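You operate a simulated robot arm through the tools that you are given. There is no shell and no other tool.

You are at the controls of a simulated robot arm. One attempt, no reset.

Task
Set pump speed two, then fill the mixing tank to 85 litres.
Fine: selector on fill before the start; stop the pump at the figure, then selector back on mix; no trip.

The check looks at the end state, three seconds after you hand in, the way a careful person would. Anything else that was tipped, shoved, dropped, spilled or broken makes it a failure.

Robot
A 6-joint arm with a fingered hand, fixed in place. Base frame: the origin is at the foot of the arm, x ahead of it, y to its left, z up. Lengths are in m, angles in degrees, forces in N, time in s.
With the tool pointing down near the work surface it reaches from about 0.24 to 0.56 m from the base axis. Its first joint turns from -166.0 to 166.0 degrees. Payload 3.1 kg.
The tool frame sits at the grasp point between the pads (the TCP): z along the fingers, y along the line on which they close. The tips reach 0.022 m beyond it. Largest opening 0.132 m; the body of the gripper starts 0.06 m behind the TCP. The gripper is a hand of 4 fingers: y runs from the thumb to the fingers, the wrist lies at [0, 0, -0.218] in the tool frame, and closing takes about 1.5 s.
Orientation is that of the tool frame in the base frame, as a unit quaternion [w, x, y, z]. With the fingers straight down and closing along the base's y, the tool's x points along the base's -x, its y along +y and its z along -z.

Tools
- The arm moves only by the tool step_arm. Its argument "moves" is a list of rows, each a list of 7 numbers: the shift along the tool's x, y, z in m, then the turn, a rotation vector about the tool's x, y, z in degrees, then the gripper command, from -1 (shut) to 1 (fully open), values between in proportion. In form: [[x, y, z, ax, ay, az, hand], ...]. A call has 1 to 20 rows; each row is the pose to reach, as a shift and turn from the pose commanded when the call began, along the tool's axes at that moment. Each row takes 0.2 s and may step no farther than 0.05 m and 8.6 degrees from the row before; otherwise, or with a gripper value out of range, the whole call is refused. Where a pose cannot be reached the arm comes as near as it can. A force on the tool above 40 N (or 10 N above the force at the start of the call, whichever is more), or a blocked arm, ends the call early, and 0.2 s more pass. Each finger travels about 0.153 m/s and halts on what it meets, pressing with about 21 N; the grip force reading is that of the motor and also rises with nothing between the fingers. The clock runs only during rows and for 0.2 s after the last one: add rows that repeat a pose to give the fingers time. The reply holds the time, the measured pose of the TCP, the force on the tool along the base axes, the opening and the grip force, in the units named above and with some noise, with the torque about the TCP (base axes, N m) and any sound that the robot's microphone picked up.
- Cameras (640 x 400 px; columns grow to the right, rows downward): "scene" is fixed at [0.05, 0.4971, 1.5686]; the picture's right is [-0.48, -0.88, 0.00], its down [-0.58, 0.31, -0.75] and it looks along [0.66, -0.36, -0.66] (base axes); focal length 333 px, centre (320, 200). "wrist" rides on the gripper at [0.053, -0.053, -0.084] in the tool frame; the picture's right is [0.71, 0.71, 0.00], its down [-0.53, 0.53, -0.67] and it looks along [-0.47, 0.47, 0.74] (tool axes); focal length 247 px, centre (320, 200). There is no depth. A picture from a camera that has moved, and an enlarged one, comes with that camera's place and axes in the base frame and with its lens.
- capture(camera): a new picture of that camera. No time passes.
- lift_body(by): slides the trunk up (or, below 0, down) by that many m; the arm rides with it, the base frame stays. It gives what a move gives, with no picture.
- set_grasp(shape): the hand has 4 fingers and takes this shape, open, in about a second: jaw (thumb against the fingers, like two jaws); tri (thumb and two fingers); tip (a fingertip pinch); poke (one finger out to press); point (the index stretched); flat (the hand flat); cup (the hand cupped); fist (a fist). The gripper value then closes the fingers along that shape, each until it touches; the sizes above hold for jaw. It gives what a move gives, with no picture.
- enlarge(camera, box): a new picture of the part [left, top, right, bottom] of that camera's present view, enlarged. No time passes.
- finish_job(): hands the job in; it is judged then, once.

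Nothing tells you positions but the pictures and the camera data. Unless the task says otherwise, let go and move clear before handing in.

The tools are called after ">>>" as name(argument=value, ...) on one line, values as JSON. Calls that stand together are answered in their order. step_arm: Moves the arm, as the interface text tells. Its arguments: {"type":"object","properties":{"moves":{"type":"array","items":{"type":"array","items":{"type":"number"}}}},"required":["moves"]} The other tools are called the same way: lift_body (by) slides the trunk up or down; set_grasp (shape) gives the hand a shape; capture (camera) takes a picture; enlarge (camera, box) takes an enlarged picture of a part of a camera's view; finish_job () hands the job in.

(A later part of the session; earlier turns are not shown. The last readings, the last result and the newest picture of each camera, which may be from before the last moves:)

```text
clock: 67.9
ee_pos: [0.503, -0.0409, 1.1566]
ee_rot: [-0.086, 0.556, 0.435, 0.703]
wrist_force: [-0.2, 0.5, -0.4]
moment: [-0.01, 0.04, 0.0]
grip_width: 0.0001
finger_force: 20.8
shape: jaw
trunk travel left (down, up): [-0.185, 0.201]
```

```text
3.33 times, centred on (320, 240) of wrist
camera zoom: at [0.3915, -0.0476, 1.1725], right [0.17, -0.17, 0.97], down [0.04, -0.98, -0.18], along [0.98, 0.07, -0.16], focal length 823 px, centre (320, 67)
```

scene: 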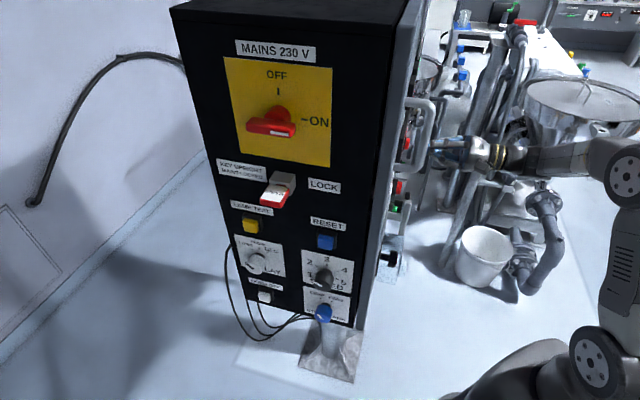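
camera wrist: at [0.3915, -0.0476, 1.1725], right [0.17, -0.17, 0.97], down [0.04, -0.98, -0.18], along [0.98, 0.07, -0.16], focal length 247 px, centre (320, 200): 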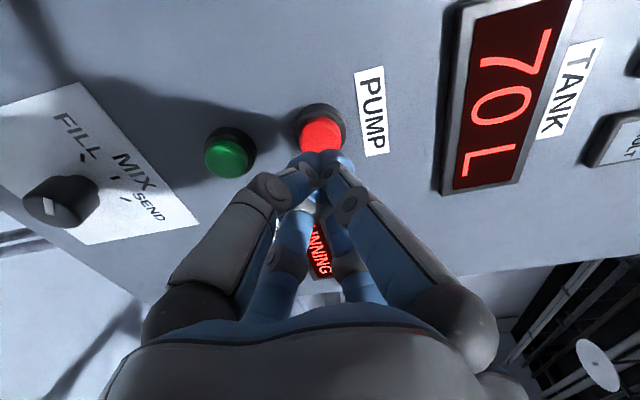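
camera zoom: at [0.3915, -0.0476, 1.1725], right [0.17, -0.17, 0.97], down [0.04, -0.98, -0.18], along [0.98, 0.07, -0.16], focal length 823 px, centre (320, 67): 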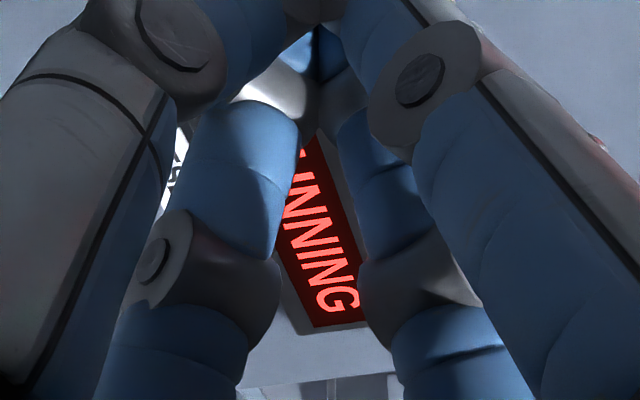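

The selector is indeed on FILL and the pump shows RUNNING; the fill may simply be slow or have a start delay. I'll wait a little longer in short steps.

>>> step_arm(moves=[[0, 0, 0, 0, 0, 0, -1], [0, 0, 0, 0, 0, 0, -1], [0, 0, 0, 0, 0, 0, -1], [0, 0, 0, 0, 0, 0, -1], [0, 0, 0, 0, 0, 0, -1], [0, 0, 0, 0, 0, 0, -1], [0, 0, 0, 0, 0, 0, -1]])

>>> enlarge(camera="wrist", box=[260, 0, 640, 290])

```text
clock: 69.5
ee_pos: [0.5018, -0.0404, 1.1556]
ee_rot: [-0.087, 0.557, 0.434, 0.702]
wrist_force: [-0.5, 1.6, 0.4]
moment: [-0.04, -0.01, -0.03]
grip_width: 0.0
finger_force: 20.9
shape: jaw
trunk travel left (down, up): [-0.185, 0.201]
```

```text
1.38 times, centred on (450, 145) of wrist
camera zoom: at [0.3915, -0.0476, 1.1725], right [0.17, -0.17, 0.97], down [0.04, -0.98, -0.18], along [0.98, 0.07, -0.16], focal length 341 px, centre (141, 276)
```

zoom: 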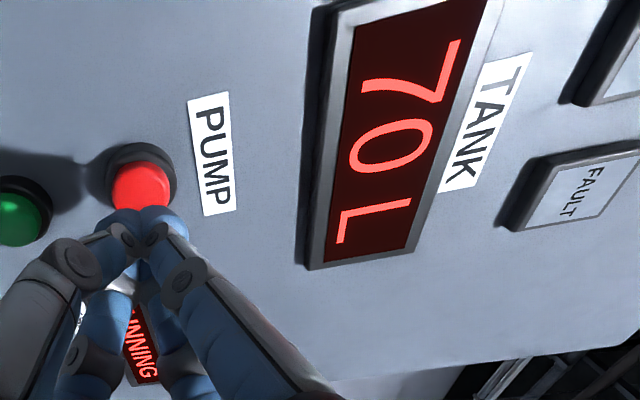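

No change yet, no fault. I'll give it a few more seconds, as the figure only reads whole litres.

>>> step_arm(moves=[[0, 0, 0, 0, 0, 0, -1], [0, 0, 0, 0, 0, 0, -1], [0, 0, 0, 0, 0, 0, -1], [0, 0, 0, 0, 0, 0, -1], [0, 0, 0, 0, 0, 0, -1], [0, 0, 0, 0, 0, 0, -1], [0, 0, 0, 0, 0, 0, -1], [0, 0, 0, 0, 0, 0, -1], [0, 0, 0, 0, 0, 0, -1]])

>>> enlarge(camera="wrist", box=[260, 0, 640, 290])

```text
clock: 71.5
ee_pos: [0.5018, -0.0403, 1.1549]
ee_rot: [-0.087, 0.556, 0.435, 0.703]
wrist_force: [0.6, -0.4, -0.5]
moment: [-0.02, -0.01, 0.0]
grip_width: 0.0002
finger_force: 21.3
shape: jaw
trunk travel left (down, up): [-0.185, 0.201]
```

```text
1.38 times, centred on (450, 145) of wrist
camera zoom: at [0.3915, -0.0476, 1.1725], right [0.17, -0.17, 0.97], down [0.04, -0.98, -0.18], along [0.98, 0.07, -0.16], focal length 341 px, centre (141, 276)
```

zoom: 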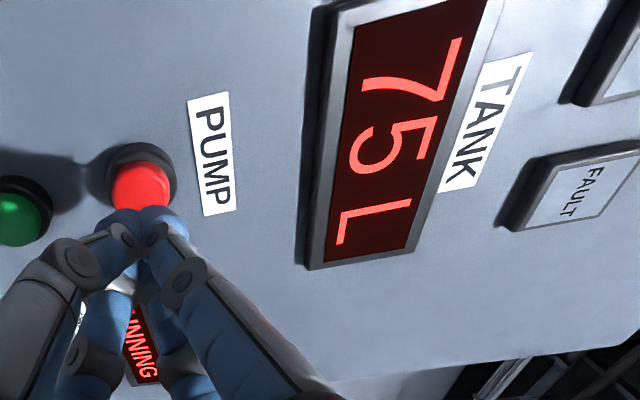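

The display jumped from 70 to 75, so it either steps in 5 L increments or refreshes slowly. I need fine timing now, so I'll sample in 0.6 s steps.

>>> step_arm(moves=[[0, 0, 0, 0, 0, 0, -1], [0, 0, 0, 0, 0, 0, -1]])

>>> enlarge(camera="wrist", box=[400, 0, 640, 220])

```text
clock: 72.1
ee_pos: [0.5027, -0.0397, 1.1547]
ee_rot: [-0.087, 0.556, 0.435, 0.703]
wrist_force: [0.8, -0.6, -0.8]
moment: [0.01, -0.01, -0.01]
grip_width: 0.0
finger_force: 21.3
shape: jaw
trunk travel left (down, up): [-0.185, 0.201]
```

```text
1.82 times, centred on (520, 110) of wrist
camera zoom: at [0.3915, -0.0476, 1.1725], right [0.17, -0.17, 0.97], down [0.04, -0.98, -0.18], along [0.98, 0.07, -0.16], focal length 449 px, centre (-44, 364)
```

zoom: 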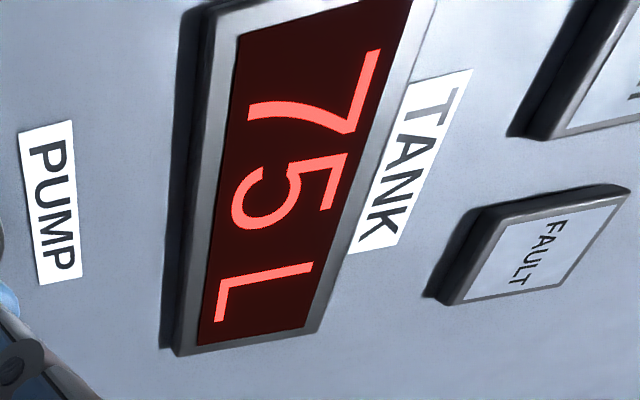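

Still 75. I'll keep sampling to catch the next change.

>>> step_arm(moves=[[0, 0, 0, 0, 0, 0, -1], [0, 0, 0, 0, 0, 0, -1], [0, 0, 0, 0, 0, 0, -1]])

>>> enlarge(camera="wrist", box=[400, 0, 640, 220])

>>> step_arm(moves=[[0, 0, 0, 0, 0, 0, -1], [0, 0, 0, 0, 0, 0, -1]])

>>> enlarge(camera="wrist", box=[400, 0, 640, 220])

```text
clock: 72.9
ee_pos: [0.5026, -0.0406, 1.1558]
ee_rot: [-0.086, 0.556, 0.435, 0.703]
wrist_force: [0.3, 0.0, 0.4]
moment: [-0.01, -0.02, -0.05]
grip_width: 0.0
finger_force: 20.7
shape: jaw
trunk travel left (down, up): [-0.185, 0.201]
```

```text
1.82 times, centred on (520, 110) of wrist
camera zoom: at [0.3915, -0.0476, 1.1725], right [0.17, -0.17, 0.97], down [0.04, -0.98, -0.18], along [0.98, 0.07, -0.16], focal length 449 px, centre (-44, 364)
```

zoom: 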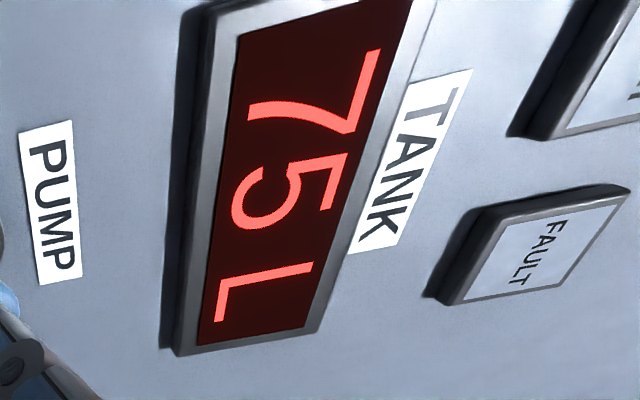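

```text
clock: 73.5
ee_pos: [0.5015, -0.0402, 1.1551]
ee_rot: [-0.087, 0.556, 0.435, 0.703]
wrist_force: [-0.6, -0.5, 0.7]
moment: [-0.01, -0.02, -0.04]
grip_width: 0.0001
finger_force: 21.3
shape: jaw
trunk travel left (down, up): [-0.185, 0.201]
```

```text
1.82 times, centred on (520, 110) of wrist
camera zoom: at [0.3915, -0.0476, 1.1725], right [0.17, -0.17, 0.97], down [0.04, -0.98, -0.18], along [0.98, 0.07, -0.16], focal length 449 px, centre (-44, 364)
```

zoom: 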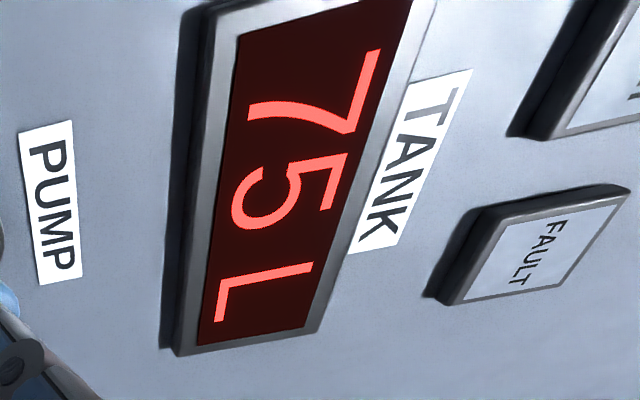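

Steady at 75. I'll sample on in 0.6 s steps, a few at a time, since the next change isn't expected for some seconds.

>>> step_arm(moves=[[0, 0, 0, 0, 0, 0, -1], [0, 0, 0, 0, 0, 0, -1]])

>>> enlarge(camera="wrist", box=[400, 0, 640, 220])

>>> step_arm(moves=[[0, 0, 0, 0, 0, 0, -1], [0, 0, 0, 0, 0, 0, -1]])

>>> enlarge(camera="wrist", box=[400, 0, 640, 220])

>>> step_arm(moves=[[0, 0, 0, 0, 0, 0, -1], [0, 0, 0, 0, 0, 0, -1]])

>>> enlarge(camera="wrist", box=[400, 0, 640, 220])

```text
clock: 74.1
ee_pos: [0.5019, -0.041, 1.1553]
ee_rot: [-0.086, 0.556, 0.435, 0.703]
wrist_force: [-0.4, -0.5, -0.6]
moment: [0.01, 0.02, 0.02]
grip_width: 0.0
finger_force: 21.5
shape: jaw
trunk travel left (down, up): [-0.185, 0.201]
```

```text
1.82 times, centred on (520, 110) of wrist
camera zoom: at [0.3915, -0.0476, 1.1725], right [0.17, -0.17, 0.97], down [0.04, -0.98, -0.18], along [0.98, 0.07, -0.16], focal length 449 px, centre (-44, 364)
```

zoom: 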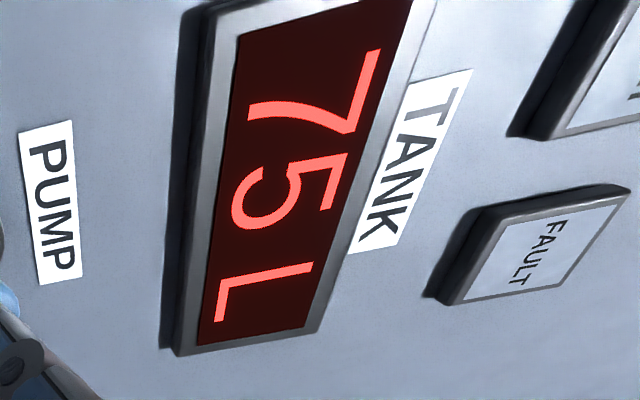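

```text
clock: 74.7
ee_pos: [0.503, -0.0405, 1.1545]
ee_rot: [-0.085, 0.557, 0.434, 0.703]
wrist_force: [-0.5, -0.1, -0.6]
moment: [0.04, -0.01, -0.01]
grip_width: 0.0
finger_force: 21.2
shape: jaw
trunk travel left (down, up): [-0.185, 0.201]
```

```text
1.82 times, centred on (520, 110) of wrist
camera zoom: at [0.3915, -0.0476, 1.1725], right [0.17, -0.17, 0.97], down [0.04, -0.98, -0.18], along [0.98, 0.07, -0.16], focal length 449 px, centre (-44, 364)
```

zoom: 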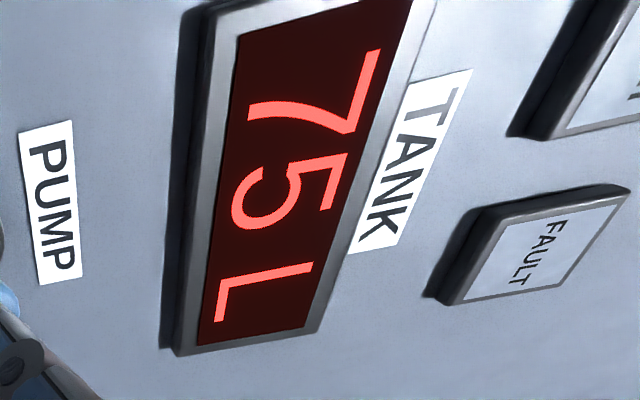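

```text
clock: 75.3
ee_pos: [0.504, -0.0412, 1.1546]
ee_rot: [-0.087, 0.556, 0.436, 0.703]
wrist_force: [0.7, -0.1, 0.6]
moment: [0.01, -0.03, 0.01]
grip_width: 0.0
finger_force: 21.3
shape: jaw
trunk travel left (down, up): [-0.185, 0.201]
```

```text
1.82 times, centred on (520, 110) of wrist
camera zoom: at [0.3915, -0.0476, 1.1725], right [0.17, -0.17, 0.97], down [0.04, -0.98, -0.18], along [0.98, 0.07, -0.16], focal length 449 px, centre (-44, 364)
```

zoom: 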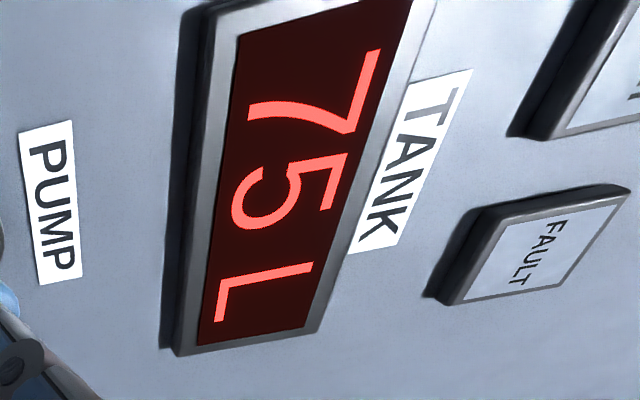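

Still 75 at 75.3 s. Continuing.

>>> step_arm(moves=[[0, 0, 0, 0, 0, 0, -1], [0, 0, 0, 0, 0, 0, -1]])

>>> enlarge(camera="wrist", box=[400, 0, 640, 220])

>>> step_arm(moves=[[0, 0, 0, 0, 0, 0, -1], [0, 0, 0, 0, 0, 0, -1]])

>>> enlarge(camera="wrist", box=[400, 0, 640, 220])

>>> step_arm(moves=[[0, 0, 0, 0, 0, 0, -1], [0, 0, 0, 0, 0, 0, -1]])

>>> enlarge(camera="wrist", box=[400, 0, 640, 220])

```text
clock: 75.9
ee_pos: [0.5021, -0.0408, 1.1551]
ee_rot: [-0.086, 0.556, 0.435, 0.703]
wrist_force: [0.1, -0.1, 0.7]
moment: [-0.03, -0.03, 0.01]
grip_width: 0.0
finger_force: 20.5
shape: jaw
trunk travel left (down, up): [-0.185, 0.201]
```

```text
1.82 times, centred on (520, 110) of wrist
camera zoom: at [0.3915, -0.0476, 1.1725], right [0.17, -0.17, 0.97], down [0.04, -0.98, -0.18], along [0.98, 0.07, -0.16], focal length 449 px, centre (-44, 364)
```

zoom: 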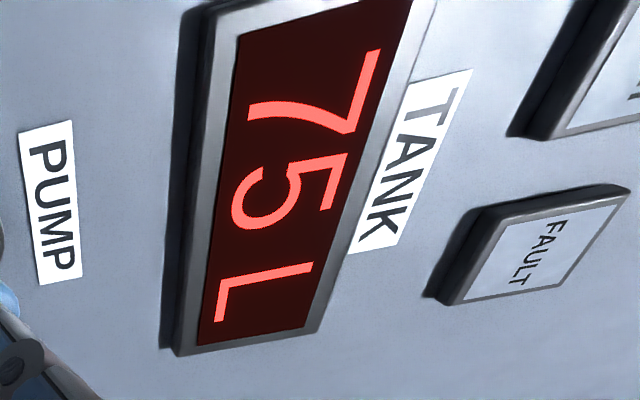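

```text
clock: 76.5
ee_pos: [0.5029, -0.0402, 1.1552]
ee_rot: [-0.087, 0.556, 0.435, 0.703]
wrist_force: [-0.1, 0.1, -0.9]
moment: [-0.01, -0.01, 0.01]
grip_width: 0.0001
finger_force: 21.5
shape: jaw
trunk travel left (down, up): [-0.185, 0.201]
```

```text
1.82 times, centred on (520, 110) of wrist
camera zoom: at [0.3915, -0.0476, 1.1725], right [0.17, -0.17, 0.97], down [0.04, -0.98, -0.18], along [0.98, 0.07, -0.16], focal length 449 px, centre (-44, 364)
```

zoom: 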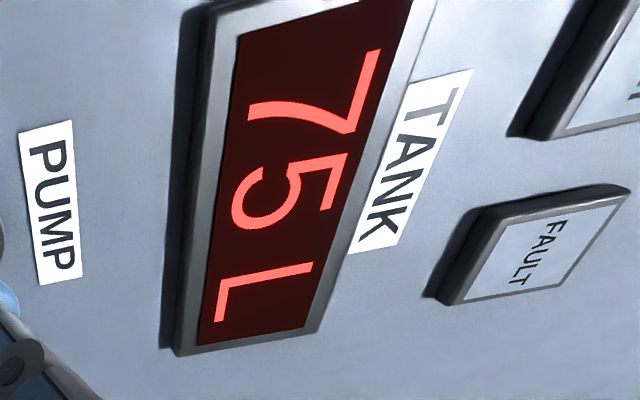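

```text
clock: 77.1
ee_pos: [0.5035, -0.0406, 1.1548]
ee_rot: [-0.087, 0.556, 0.435, 0.703]
wrist_force: [0.8, 0.5, -0.1]
moment: [0.03, -0.04, 0.01]
grip_width: 0.0001
finger_force: 21.3
shape: jaw
trunk travel left (down, up): [-0.185, 0.201]
```

```text
1.82 times, centred on (520, 110) of wrist
camera zoom: at [0.3915, -0.0476, 1.1725], right [0.17, -0.17, 0.97], down [0.04, -0.98, -0.18], along [0.98, 0.07, -0.16], focal length 449 px, centre (-44, 364)
```

zoom: 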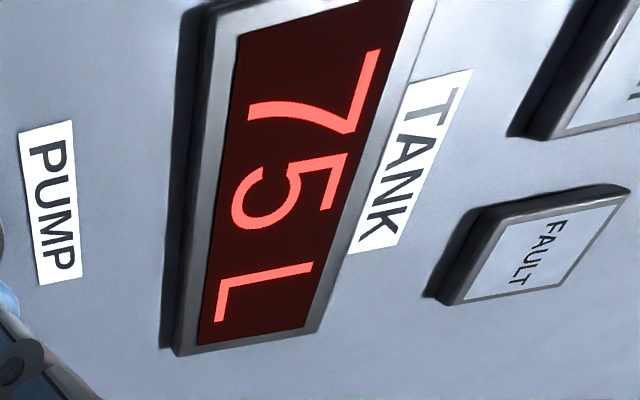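

Still 75 at 77.1 s. I'll use 0.4 s steps now to pin the next transition.

>>> step_arm(moves=[[0, 0, 0, 0, 0, 0, -1]])

>>> enlarge(camera="wrist", box=[400, 0, 640, 220])

>>> step_arm(moves=[[0, 0, 0, 0, 0, 0, -1]])

>>> enlarge(camera="wrist", box=[400, 0, 640, 220])

>>> step_arm(moves=[[0, 0, 0, 0, 0, 0, -1]])

>>> enlarge(camera="wrist", box=[400, 0, 640, 220])

>>> step_arm(moves=[[0, 0, 0, 0, 0, 0, -1]])

>>> enlarge(camera="wrist", box=[400, 0, 640, 220])

```text
clock: 77.5
ee_pos: [0.5027, -0.0409, 1.1547]
ee_rot: [-0.087, 0.556, 0.436, 0.702]
wrist_force: [0.0, 0.8, 0.3]
moment: [0.0, 0.02, 0.0]
grip_width: 0.0002
finger_force: 21.4
shape: jaw
trunk travel left (down, up): [-0.185, 0.201]
```

```text
1.82 times, centred on (520, 110) of wrist
camera zoom: at [0.3915, -0.0476, 1.1725], right [0.17, -0.17, 0.97], down [0.04, -0.98, -0.18], along [0.98, 0.07, -0.16], focal length 449 px, centre (-44, 364)
```

zoom: 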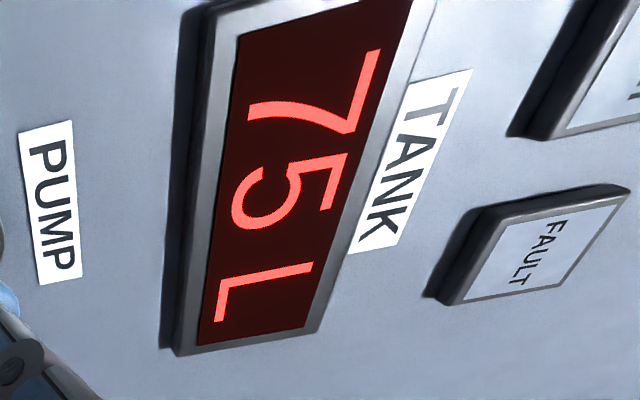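

```text
clock: 77.9
ee_pos: [0.503, -0.0403, 1.1555]
ee_rot: [-0.086, 0.557, 0.435, 0.703]
wrist_force: [-1.2, -0.1, -0.3]
moment: [0.03, 0.0, -0.04]
grip_width: 0.0
finger_force: 21.0
shape: jaw
trunk travel left (down, up): [-0.185, 0.201]
```

```text
1.82 times, centred on (520, 110) of wrist
camera zoom: at [0.3915, -0.0476, 1.1725], right [0.17, -0.17, 0.97], down [0.04, -0.98, -0.18], along [0.98, 0.07, -0.16], focal length 449 px, centre (-44, 364)
```

zoom: 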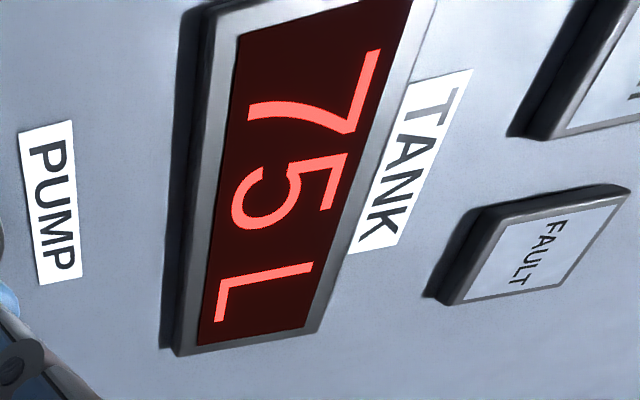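

```text
clock: 78.3
ee_pos: [0.5024, -0.0412, 1.1551]
ee_rot: [-0.086, 0.556, 0.435, 0.703]
wrist_force: [-0.7, 0.5, 0.4]
moment: [0.0, 0.02, 0.02]
grip_width: 0.0
finger_force: 21.6
shape: jaw
trunk travel left (down, up): [-0.185, 0.201]
```

```text
1.82 times, centred on (520, 110) of wrist
camera zoom: at [0.3915, -0.0476, 1.1725], right [0.17, -0.17, 0.97], down [0.04, -0.98, -0.18], along [0.98, 0.07, -0.16], focal length 449 px, centre (-44, 364)
```

zoom: 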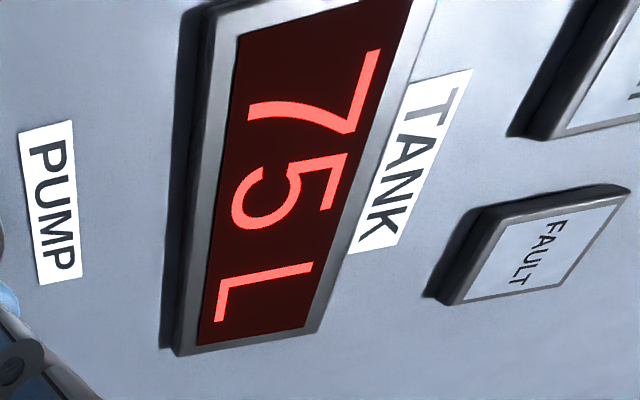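

```text
clock: 78.7
ee_pos: [0.5032, -0.04, 1.1549]
ee_rot: [-0.086, 0.556, 0.435, 0.703]
wrist_force: [0.8, -0.1, 0.2]
moment: [-0.02, 0.0, 0.01]
grip_width: 0.0
finger_force: 21.3
shape: jaw
trunk travel left (down, up): [-0.185, 0.201]
```

```text
1.82 times, centred on (520, 110) of wrist
camera zoom: at [0.3915, -0.0476, 1.1725], right [0.17, -0.17, 0.97], down [0.04, -0.98, -0.18], along [0.98, 0.07, -0.16], focal length 449 px, centre (-44, 364)
```

zoom: 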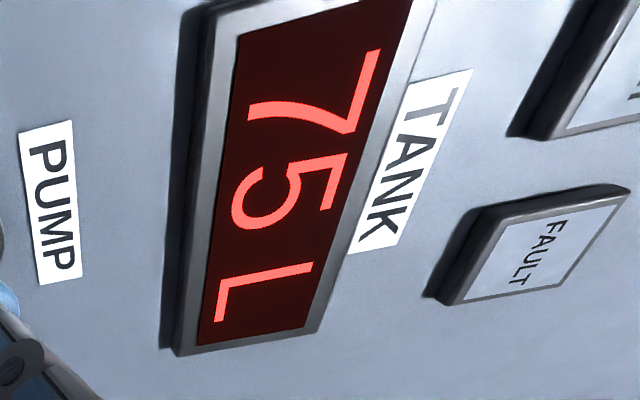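

Still 75 at 78.7 s. Continuing at 0.4 s resolution.

>>> step_arm(moves=[[0, 0, 0, 0, 0, 0, -1]])

>>> enlarge(camera="wrist", box=[400, 0, 640, 220])

>>> step_arm(moves=[[0, 0, 0, 0, 0, 0, -1]])

>>> enlarge(camera="wrist", box=[400, 0, 640, 220])

>>> step_arm(moves=[[0, 0, 0, 0, 0, 0, -1]])

>>> enlarge(camera="wrist", box=[400, 0, 640, 220])

>>> step_arm(moves=[[0, 0, 0, 0, 0, 0, -1]])

>>> enlarge(camera="wrist", box=[400, 0, 640, 220])

```text
clock: 79.1
ee_pos: [0.5032, -0.0404, 1.1546]
ee_rot: [-0.086, 0.557, 0.434, 0.703]
wrist_force: [0.4, -0.6, 0.0]
moment: [0.01, -0.01, -0.04]
grip_width: 0.0003
finger_force: 21.4
shape: jaw
trunk travel left (down, up): [-0.185, 0.201]
```

```text
1.82 times, centred on (520, 110) of wrist
camera zoom: at [0.3915, -0.0476, 1.1725], right [0.17, -0.17, 0.97], down [0.04, -0.98, -0.18], along [0.98, 0.07, -0.16], focal length 449 px, centre (-44, 364)
```

zoom: 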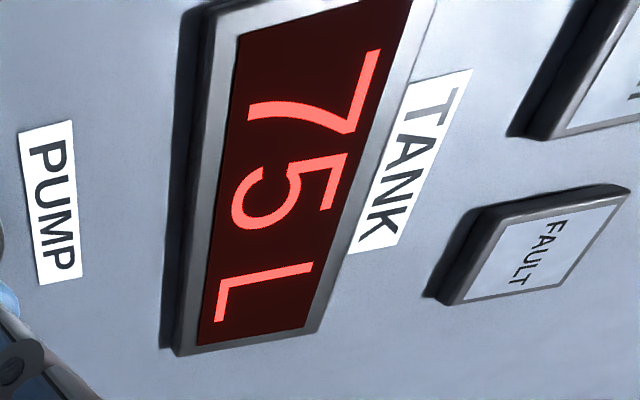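

```text
clock: 79.5
ee_pos: [0.5033, -0.0394, 1.1555]
ee_rot: [-0.086, 0.557, 0.434, 0.703]
wrist_force: [-0.5, 0.6, 0.2]
moment: [0.0, 0.01, -0.03]
grip_width: 0.0001
finger_force: 21.1
shape: jaw
trunk travel left (down, up): [-0.185, 0.201]
```

```text
1.82 times, centred on (520, 110) of wrist
camera zoom: at [0.3915, -0.0476, 1.1725], right [0.17, -0.17, 0.97], down [0.04, -0.98, -0.18], along [0.98, 0.07, -0.16], focal length 449 px, centre (-44, 364)
```

zoom: 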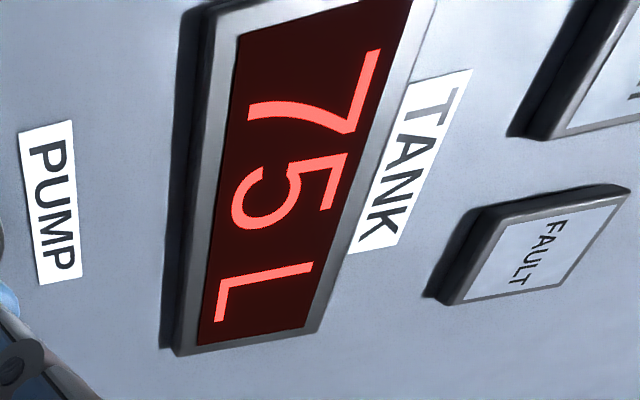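

```text
clock: 79.9
ee_pos: [0.5033, -0.0407, 1.1541]
ee_rot: [-0.087, 0.556, 0.435, 0.703]
wrist_force: [-0.1, -0.8, 0.8]
moment: [-0.02, 0.02, 0.0]
grip_width: 0.0
finger_force: 21.1
shape: jaw
trunk travel left (down, up): [-0.185, 0.201]
```

```text
1.82 times, centred on (520, 110) of wrist
camera zoom: at [0.3915, -0.0476, 1.1725], right [0.17, -0.17, 0.97], down [0.04, -0.98, -0.18], along [0.98, 0.07, -0.16], focal length 449 px, centre (-44, 364)
```

zoom: 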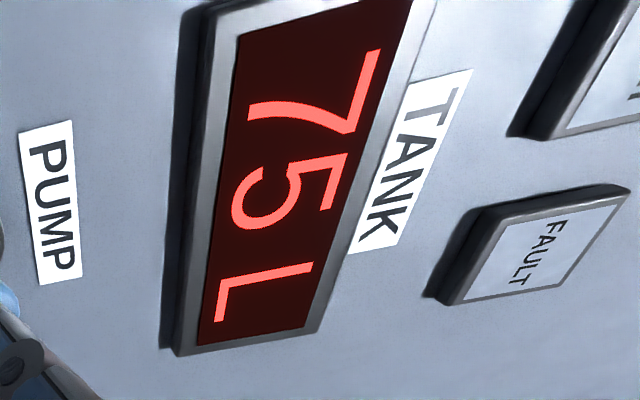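

```text
clock: 80.3
ee_pos: [0.5018, -0.0404, 1.1546]
ee_rot: [-0.087, 0.556, 0.434, 0.703]
wrist_force: [0.5, 0.2, -0.3]
moment: [0.0, 0.03, -0.01]
grip_width: 0.0
finger_force: 21.0
shape: jaw
trunk travel left (down, up): [-0.185, 0.201]
```

```text
1.82 times, centred on (520, 110) of wrist
camera zoom: at [0.3915, -0.0476, 1.1725], right [0.17, -0.17, 0.97], down [0.04, -0.98, -0.18], along [0.98, 0.07, -0.16], focal length 449 px, centre (-44, 364)
```

zoom: 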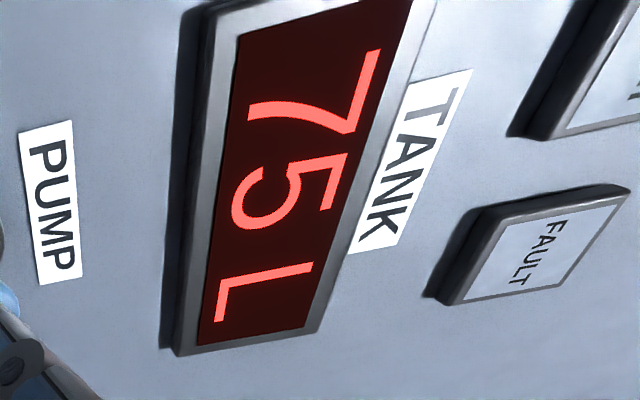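

Still 75 at 80.3 s, so the step interval is longer than the first one, suggesting the display rounds to the nearest 5 L. I'll keep timing the next change.

>>> step_arm(moves=[[0, 0, 0, 0, 0, 0, -1], [0, 0, 0, 0, 0, 0, -1]])

>>> enlarge(camera="wrist", box=[400, 0, 640, 220])

>>> step_arm(moves=[[0, 0, 0, 0, 0, 0, -1], [0, 0, 0, 0, 0, 0, -1]])

>>> enlarge(camera="wrist", box=[400, 0, 640, 220])

>>> step_arm(moves=[[0, 0, 0, 0, 0, 0, -1], [0, 0, 0, 0, 0, 0, -1]])

>>> enlarge(camera="wrist", box=[400, 0, 640, 220])

>>> step_arm(moves=[[0, 0, 0, 0, 0, 0, -1], [0, 0, 0, 0, 0, 0, -1]])

>>> enlarge(camera="wrist", box=[400, 0, 640, 220])

```text
clock: 80.9
ee_pos: [0.5034, -0.0411, 1.1544]
ee_rot: [-0.087, 0.557, 0.435, 0.703]
wrist_force: [-0.6, -0.3, -0.1]
moment: [-0.01, 0.02, -0.04]
grip_width: 0.0
finger_force: 21.2
shape: jaw
trunk travel left (down, up): [-0.185, 0.201]
```

```text
1.82 times, centred on (520, 110) of wrist
camera zoom: at [0.3915, -0.0476, 1.1725], right [0.17, -0.17, 0.97], down [0.04, -0.98, -0.18], along [0.98, 0.07, -0.16], focal length 449 px, centre (-44, 364)
```

zoom: 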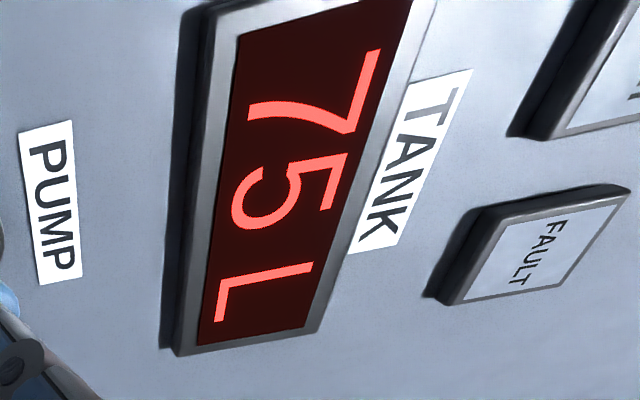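

```text
clock: 81.5
ee_pos: [0.5024, -0.0394, 1.1546]
ee_rot: [-0.086, 0.557, 0.434, 0.703]
wrist_force: [1.1, -0.4, -1.1]
moment: [-0.02, -0.02, -0.01]
grip_width: 0.0
finger_force: 20.6
shape: jaw
trunk travel left (down, up): [-0.185, 0.201]
```

```text
1.82 times, centred on (520, 110) of wrist
camera zoom: at [0.3915, -0.0476, 1.1725], right [0.17, -0.17, 0.97], down [0.04, -0.98, -0.18], along [0.98, 0.07, -0.16], focal length 449 px, centre (-44, 364)
```

zoom: 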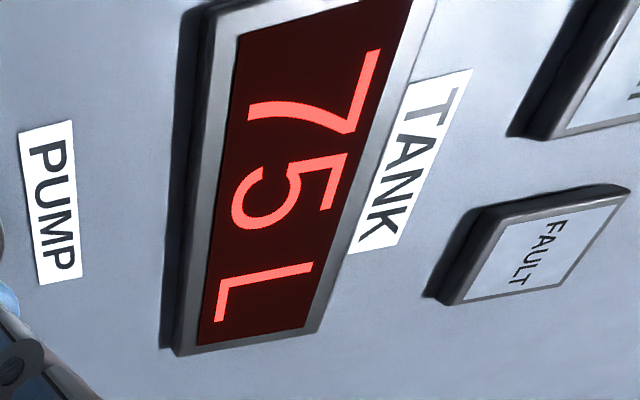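

```text
clock: 82.1
ee_pos: [0.5032, -0.0403, 1.154]
ee_rot: [-0.086, 0.556, 0.435, 0.703]
wrist_force: [0.7, 0.3, 0.5]
moment: [0.01, -0.02, -0.03]
grip_width: 0.0
finger_force: 21.0
shape: jaw
trunk travel left (down, up): [-0.185, 0.201]
```

```text
1.82 times, centred on (520, 110) of wrist
camera zoom: at [0.3915, -0.0476, 1.1725], right [0.17, -0.17, 0.97], down [0.04, -0.98, -0.18], along [0.98, 0.07, -0.16], focal length 449 px, centre (-44, 364)
```

zoom: 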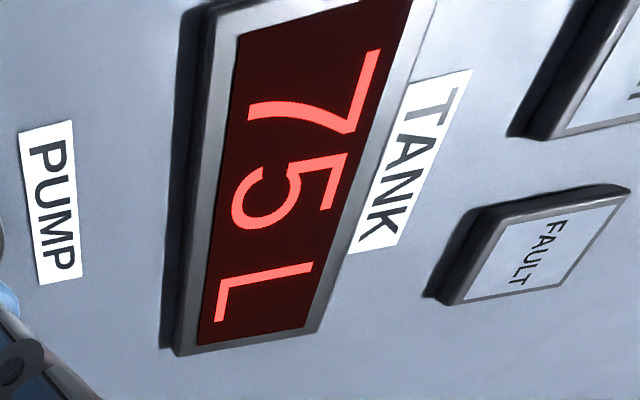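

```text
clock: 82.7
ee_pos: [0.5024, -0.0399, 1.1545]
ee_rot: [-0.086, 0.556, 0.435, 0.703]
wrist_force: [-0.4, -0.2, 0.4]
moment: [0.02, 0.03, 0.01]
grip_width: 0.0
finger_force: 20.9
shape: jaw
trunk travel left (down, up): [-0.185, 0.201]
```

```text
1.82 times, centred on (520, 110) of wrist
camera zoom: at [0.3915, -0.0476, 1.1725], right [0.17, -0.17, 0.97], down [0.04, -0.98, -0.18], along [0.98, 0.07, -0.16], focal length 449 px, centre (-44, 364)
```

zoom: 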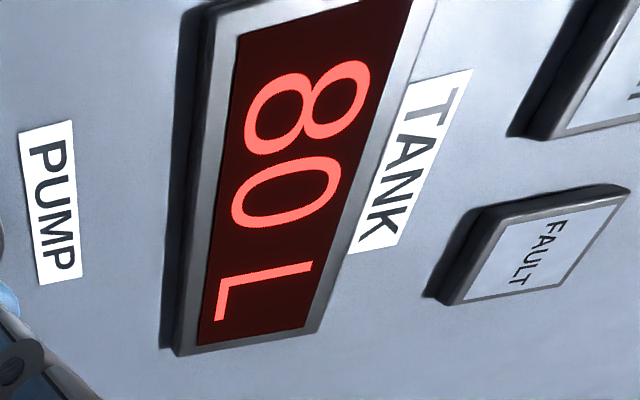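

The change to 80 came at about 82.4 s. With the first change at ~70 s and a 70 L start at 62.75 s, this fits 0.4 L/s with the display rounding to the nearest 5 L. So 85 should first show near 95 s at about 82.5 L, with true 85 L about 5–6 s later. I'll wait and confirm with the next transition.

>>> step_arm(moves=[[0, 0, 0, 0, 0, 0, -1], [0, 0, 0, 0, 0, 0, -1], [0, 0, 0, 0, 0, 0, -1], [0, 0, 0, 0, 0, 0, -1], [0, 0, 0, 0, 0, 0, -1], [0, 0, 0, 0, 0, 0, -1], [0, 0, 0, 0, 0, 0, -1], [0, 0, 0, 0, 0, 0, -1], [0, 0, 0, 0, 0, 0, -1], [0, 0, 0, 0, 0, 0, -1], [0, 0, 0, 0, 0, 0, -1], [0, 0, 0, 0, 0, 0, -1], [0, 0, 0, 0, 0, 0, -1], [0, 0, 0, 0, 0, 0, -1]])

>>> enlarge(camera="wrist", box=[260, 0, 640, 290])

>>> step_arm(moves=[[0, 0, 0, 0, 0, 0, -1], [0, 0, 0, 0, 0, 0, -1], [0, 0, 0, 0, 0, 0, -1], [0, 0, 0, 0, 0, 0, -1], [0, 0, 0, 0, 0, 0, -1], [0, 0, 0, 0, 0, 0, -1], [0, 0, 0, 0, 0, 0, -1], [0, 0, 0, 0, 0, 0, -1], [0, 0, 0, 0, 0, 0, -1], [0, 0, 0, 0, 0, 0, -1], [0, 0, 0, 0, 0, 0, -1], [0, 0, 0, 0, 0, 0, -1], [0, 0, 0, 0, 0, 0, -1], [0, 0, 0, 0, 0, 0, -1]])

>>> enlarge(camera="wrist", box=[260, 0, 640, 290])

```text
clock: 85.7
ee_pos: [0.5019, -0.0418, 1.1558]
ee_rot: [-0.086, 0.556, 0.436, 0.703]
wrist_force: [0.5, 0.4, 0.4]
moment: [0.03, -0.01, -0.02]
grip_width: 0.0
finger_force: 20.5
shape: jaw
trunk travel left (down, up): [-0.185, 0.201]
```

```text
1.38 times, centred on (450, 145) of wrist
camera zoom: at [0.3915, -0.0476, 1.1725], right [0.17, -0.17, 0.97], down [0.04, -0.98, -0.18], along [0.98, 0.07, -0.16], focal length 341 px, centre (141, 276)
```

zoom: 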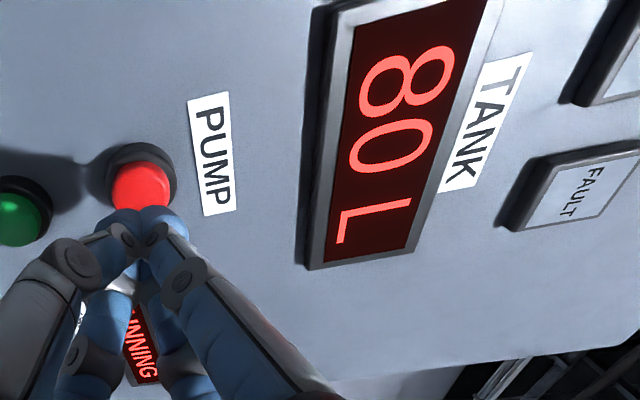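

```text
clock: 88.7
ee_pos: [0.5024, -0.0397, 1.1543]
ee_rot: [-0.086, 0.556, 0.434, 0.703]
wrist_force: [0.1, 0.4, -0.3]
moment: [0.04, 0.02, 0.0]
grip_width: 0.0002
finger_force: 20.8
shape: jaw
trunk travel left (down, up): [-0.185, 0.201]
```

```text
1.38 times, centred on (450, 145) of wrist
camera zoom: at [0.3915, -0.0476, 1.1725], right [0.17, -0.17, 0.97], down [0.04, -0.98, -0.18], along [0.98, 0.07, -0.16], focal length 341 px, centre (141, 276)
```

zoom: 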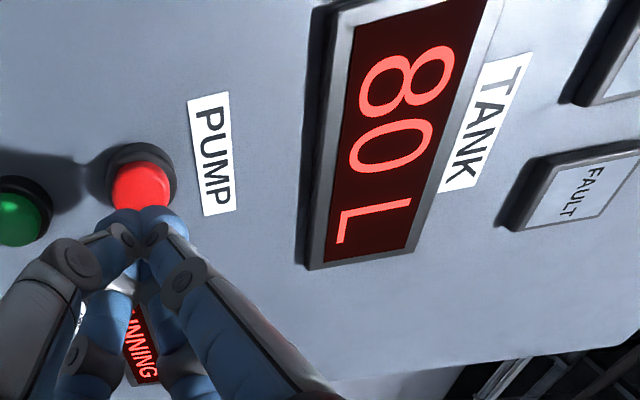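

Still 80 and RUNNING at 88.7 s, as predicted. On to about 92 s, then fine sampling.

>>> step_arm(moves=[[0, 0, 0, 0, 0, 0, -1], [0, 0, 0, 0, 0, 0, -1], [0, 0, 0, 0, 0, 0, -1], [0, 0, 0, 0, 0, 0, -1], [0, 0, 0, 0, 0, 0, -1], [0, 0, 0, 0, 0, 0, -1], [0, 0, 0, 0, 0, 0, -1], [0, 0, 0, 0, 0, 0, -1], [0, 0, 0, 0, 0, 0, -1], [0, 0, 0, 0, 0, 0, -1], [0, 0, 0, 0, 0, 0, -1], [0, 0, 0, 0, 0, 0, -1], [0, 0, 0, 0, 0, 0, -1], [0, 0, 0, 0, 0, 0, -1]])

>>> enlarge(camera="wrist", box=[400, 0, 640, 220])

>>> step_arm(moves=[[0, 0, 0, 0, 0, 0, -1], [0, 0, 0, 0, 0, 0, -1], [0, 0, 0, 0, 0, 0, -1], [0, 0, 0, 0, 0, 0, -1]])

>>> enlarge(camera="wrist", box=[400, 0, 640, 220])

>>> step_arm(moves=[[0, 0, 0, 0, 0, 0, -1], [0, 0, 0, 0, 0, 0, -1]])

>>> enlarge(camera="wrist", box=[400, 0, 640, 220])

```text
clock: 91.7
ee_pos: [0.5022, -0.0399, 1.1546]
ee_rot: [-0.087, 0.557, 0.435, 0.703]
wrist_force: [0.1, 0.3, 1.0]
moment: [-0.01, 0.01, -0.03]
grip_width: 0.0
finger_force: 21.0
shape: jaw
trunk travel left (down, up): [-0.185, 0.201]
```

```text
1.82 times, centred on (520, 110) of wrist
camera zoom: at [0.3915, -0.0476, 1.1725], right [0.17, -0.17, 0.97], down [0.04, -0.98, -0.18], along [0.98, 0.07, -0.16], focal length 449 px, centre (-44, 364)
```

zoom: 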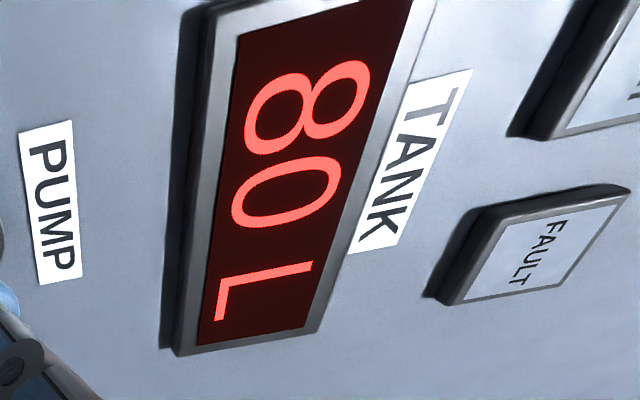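

```text
clock: 92.7
ee_pos: [0.5019, -0.0397, 1.1555]
ee_rot: [-0.086, 0.557, 0.435, 0.703]
wrist_force: [-0.4, 0.7, 0.0]
moment: [0.05, -0.02, -0.03]
grip_width: 0.0002
finger_force: 20.9
shape: jaw
trunk travel left (down, up): [-0.185, 0.201]
```

```text
1.82 times, centred on (520, 110) of wrist
camera zoom: at [0.3915, -0.0476, 1.1725], right [0.17, -0.17, 0.97], down [0.04, -0.98, -0.18], along [0.98, 0.07, -0.16], focal length 449 px, centre (-44, 364)
```

zoom: 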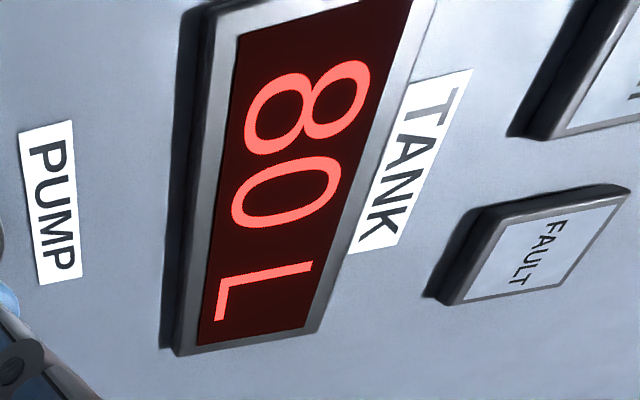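

```text
clock: 93.3
ee_pos: [0.5026, -0.0413, 1.1543]
ee_rot: [-0.086, 0.556, 0.435, 0.703]
wrist_force: [-0.5, -0.4, -0.9]
moment: [-0.04, 0.01, 0.03]
grip_width: 0.0001
finger_force: 21.3
shape: jaw
trunk travel left (down, up): [-0.185, 0.201]
```

```text
1.82 times, centred on (520, 110) of wrist
camera zoom: at [0.3915, -0.0476, 1.1725], right [0.17, -0.17, 0.97], down [0.04, -0.98, -0.18], along [0.98, 0.07, -0.16], focal length 449 px, centre (-44, 364)
```

zoom: 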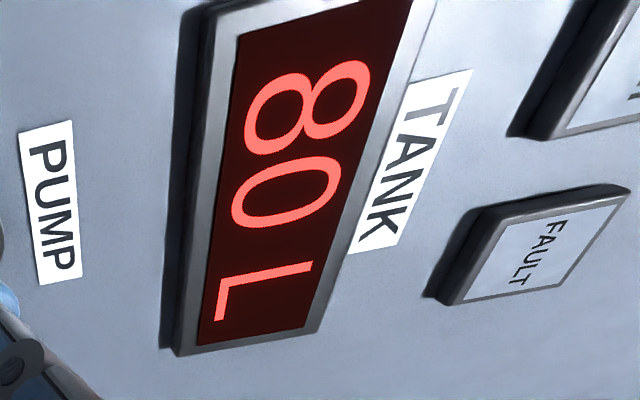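

Still 80 at 93.3 s. Going to single-row (0.4 s) samples to catch the change to 85.

>>> step_arm(moves=[[0, 0, 0, 0, 0, 0, -1]])

>>> enlarge(camera="wrist", box=[400, 0, 640, 220])

>>> step_arm(moves=[[0, 0, 0, 0, 0, 0, -1]])

>>> enlarge(camera="wrist", box=[400, 0, 640, 220])

>>> step_arm(moves=[[0, 0, 0, 0, 0, 0, -1]])

>>> enlarge(camera="wrist", box=[400, 0, 640, 220])

>>> step_arm(moves=[[0, 0, 0, 0, 0, 0, -1]])

>>> enlarge(camera="wrist", box=[400, 0, 640, 220])

```text
clock: 93.7
ee_pos: [0.503, -0.0409, 1.1555]
ee_rot: [-0.088, 0.557, 0.434, 0.703]
wrist_force: [0.1, -0.2, -0.3]
moment: [0.0, -0.02, -0.02]
grip_width: 0.0
finger_force: 20.7
shape: jaw
trunk travel left (down, up): [-0.185, 0.201]
```

```text
1.82 times, centred on (520, 110) of wrist
camera zoom: at [0.3915, -0.0476, 1.1725], right [0.17, -0.17, 0.97], down [0.04, -0.98, -0.18], along [0.98, 0.07, -0.16], focal length 449 px, centre (-44, 364)
```

zoom: 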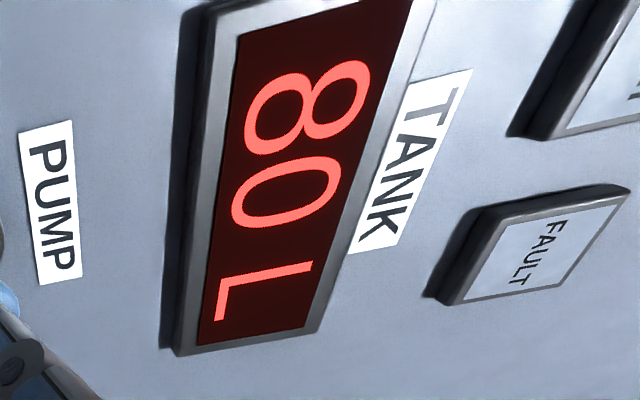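

```text
clock: 94.1
ee_pos: [0.5022, -0.0412, 1.1555]
ee_rot: [-0.088, 0.556, 0.436, 0.702]
wrist_force: [0.5, 0.5, -0.5]
moment: [0.01, 0.03, -0.02]
grip_width: 0.0
finger_force: 21.2
shape: jaw
trunk travel left (down, up): [-0.185, 0.201]
```

```text
1.82 times, centred on (520, 110) of wrist
camera zoom: at [0.3915, -0.0476, 1.1725], right [0.17, -0.17, 0.97], down [0.04, -0.98, -0.18], along [0.98, 0.07, -0.16], focal length 449 px, centre (-44, 364)
```

zoom: 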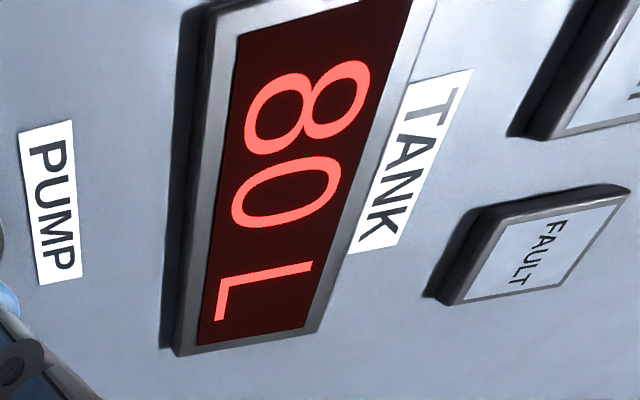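

```text
clock: 94.5
ee_pos: [0.5021, -0.0413, 1.1547]
ee_rot: [-0.086, 0.556, 0.435, 0.703]
wrist_force: [0.1, 0.5, 0.1]
moment: [-0.01, -0.01, 0.0]
grip_width: 0.0
finger_force: 20.9
shape: jaw
trunk travel left (down, up): [-0.185, 0.201]
```

```text
1.82 times, centred on (520, 110) of wrist
camera zoom: at [0.3915, -0.0476, 1.1725], right [0.17, -0.17, 0.97], down [0.04, -0.98, -0.18], along [0.98, 0.07, -0.16], focal length 449 px, centre (-44, 364)
```

zoom: 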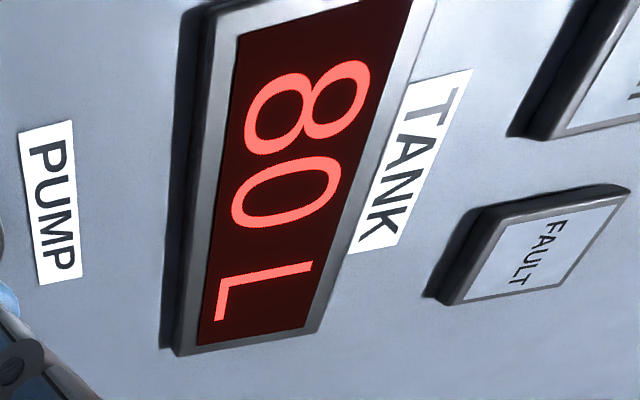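

```text
clock: 94.9
ee_pos: [0.503, -0.0413, 1.155]
ee_rot: [-0.087, 0.556, 0.435, 0.703]
wrist_force: [0.2, -0.3, 0.4]
moment: [0.0, -0.02, 0.0]
grip_width: 0.0
finger_force: 21.0
shape: jaw
trunk travel left (down, up): [-0.185, 0.201]
```

```text
1.82 times, centred on (520, 110) of wrist
camera zoom: at [0.3915, -0.0476, 1.1725], right [0.17, -0.17, 0.97], down [0.04, -0.98, -0.18], along [0.98, 0.07, -0.16], focal length 449 px, centre (-44, 364)
```

zoom: 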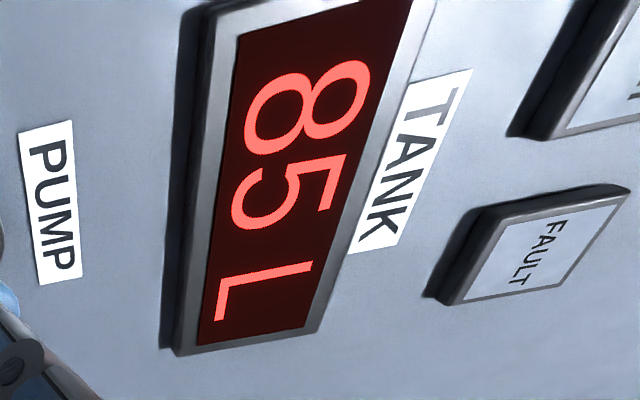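

85 first appeared at about 94.7 s, confirming 0.4 L/s (12.4 s per 5 L) and nearest-5 rounding from a 70.0 L start, so the true level is only about 82.5 L now. True 85 L falls near 100 s, so I'll wait about 4 s and then press stop.

>>> step_arm(moves=[[0, 0, 0, 0, 0, 0, -1], [0, 0, 0, 0, 0, 0, -1], [0, 0, 0, 0, 0, 0, -1], [0, 0, 0, 0, 0, 0, -1], [0, 0, 0, 0, 0, 0, -1], [0, 0, 0, 0, 0, 0, -1], [0, 0, 0, 0, 0, 0, -1], [0, 0, 0, 0, 0, 0, -1], [0, 0, 0, 0, 0, 0, -1], [0, 0, 0, 0, 0, 0, -1], [0, 0, 0, 0, 0, 0, -1], [0, 0, 0, 0, 0, 0, -1], [0, 0, 0, 0, 0, 0, -1], [0, 0, 0, 0, 0, 0, -1], [0, 0, 0, 0, 0, 0, -1], [0, 0, 0, 0, 0, 0, -1], [0, 0, 0, 0, 0, 0, -1], [0, 0, 0, 0, 0, 0, -1], [0, 0, 0, 0, 0, 0, -1]])

>>> step_arm(moves=[[0, 0, 0.03, 0, 0, 0, -1], [0, 0, 0.036, 0, 0, 0, -1], [0, 0, 0.036, 0, 0, 0, -1]])

>>> capture(camera="wrist")

```text
clock: 98.9
ee_pos: [0.5039, -0.041, 1.1545]
ee_rot: [-0.086, 0.557, 0.434, 0.703]
wrist_force: [-0.5, -0.7, -1.0]
moment: [0.06, -0.01, 0.01]
grip_width: 0.0
finger_force: 21.1
shape: jaw
trunk travel left (down, up): [-0.185, 0.201]
```

```text
clock: 99.7
ee_pos: [0.5259, -0.0171, 1.1546]
ee_rot: [-0.085, 0.556, 0.435, 0.703]
wrist_force: [-3.3, -4.3, -2.1]
moment: [-0.06, 0.05, 0.02]
grip_width: 0.0001
finger_force: 21.3
shape: jaw
trunk travel left (down, up): [-0.185, 0.201]
heard: click
```

```text
taken
camera wrist: at [0.4152, -0.0238, 1.1732], right [0.17, -0.17, 0.97], down [0.04, -0.98, -0.18], along [0.98, 0.07, -0.16], focal length 247 px, centre (320, 200)
```

wrist: 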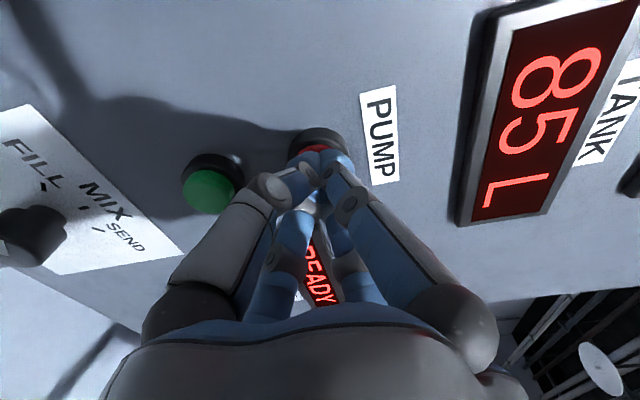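

The pump stopped: READY and 85 L on the displays. Now I back off and move down to the selector, opening the fingers on the way.

>>> step_arm(moves=[[0, 0, -0.028, 0, 0, 0, -1], [0, 0, -0.055, 0, 0, 0, -1], [-0.0334, -0.0198, -0.055, 0, 0, 0, -1], [-0.0668, -0.0396, -0.055, 0, 0, 0, -0.5], [-0.1001, -0.0594, -0.055, 0, 0, 0, 0], [-0.1335, -0.0792, -0.055, 0, 0, 0, 0], [-0.1669, -0.099, -0.055, 0, 0, 0, 0]])

>>> capture(camera="wrist")

```text
clock: 101.3
ee_pos: [0.4888, -0.0563, 0.9586]
ee_rot: [-0.087, 0.556, 0.436, 0.702]
wrist_force: [0.0, 0.0, 1.4]
moment: [-0.01, -0.04, -0.01]
grip_width: 0.0656
finger_force: 0.1
shape: jaw
trunk travel left (down, up): [-0.185, 0.201]
```

```text
taken
camera wrist: at [0.3778, -0.0638, 0.9756], right [0.17, -0.17, 0.97], down [0.04, -0.98, -0.18], along [0.98, 0.07, -0.16], focal length 247 px, centre (320, 200)
```

wrist: 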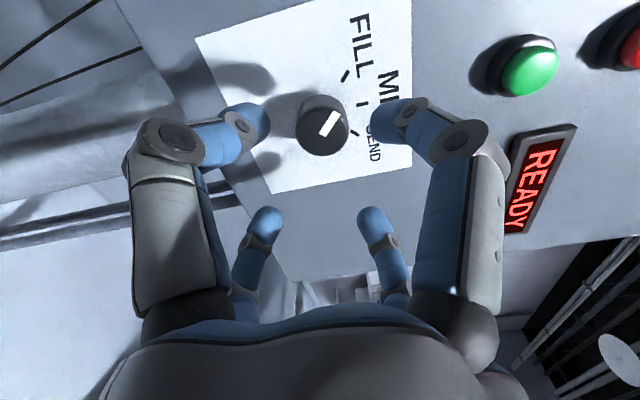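

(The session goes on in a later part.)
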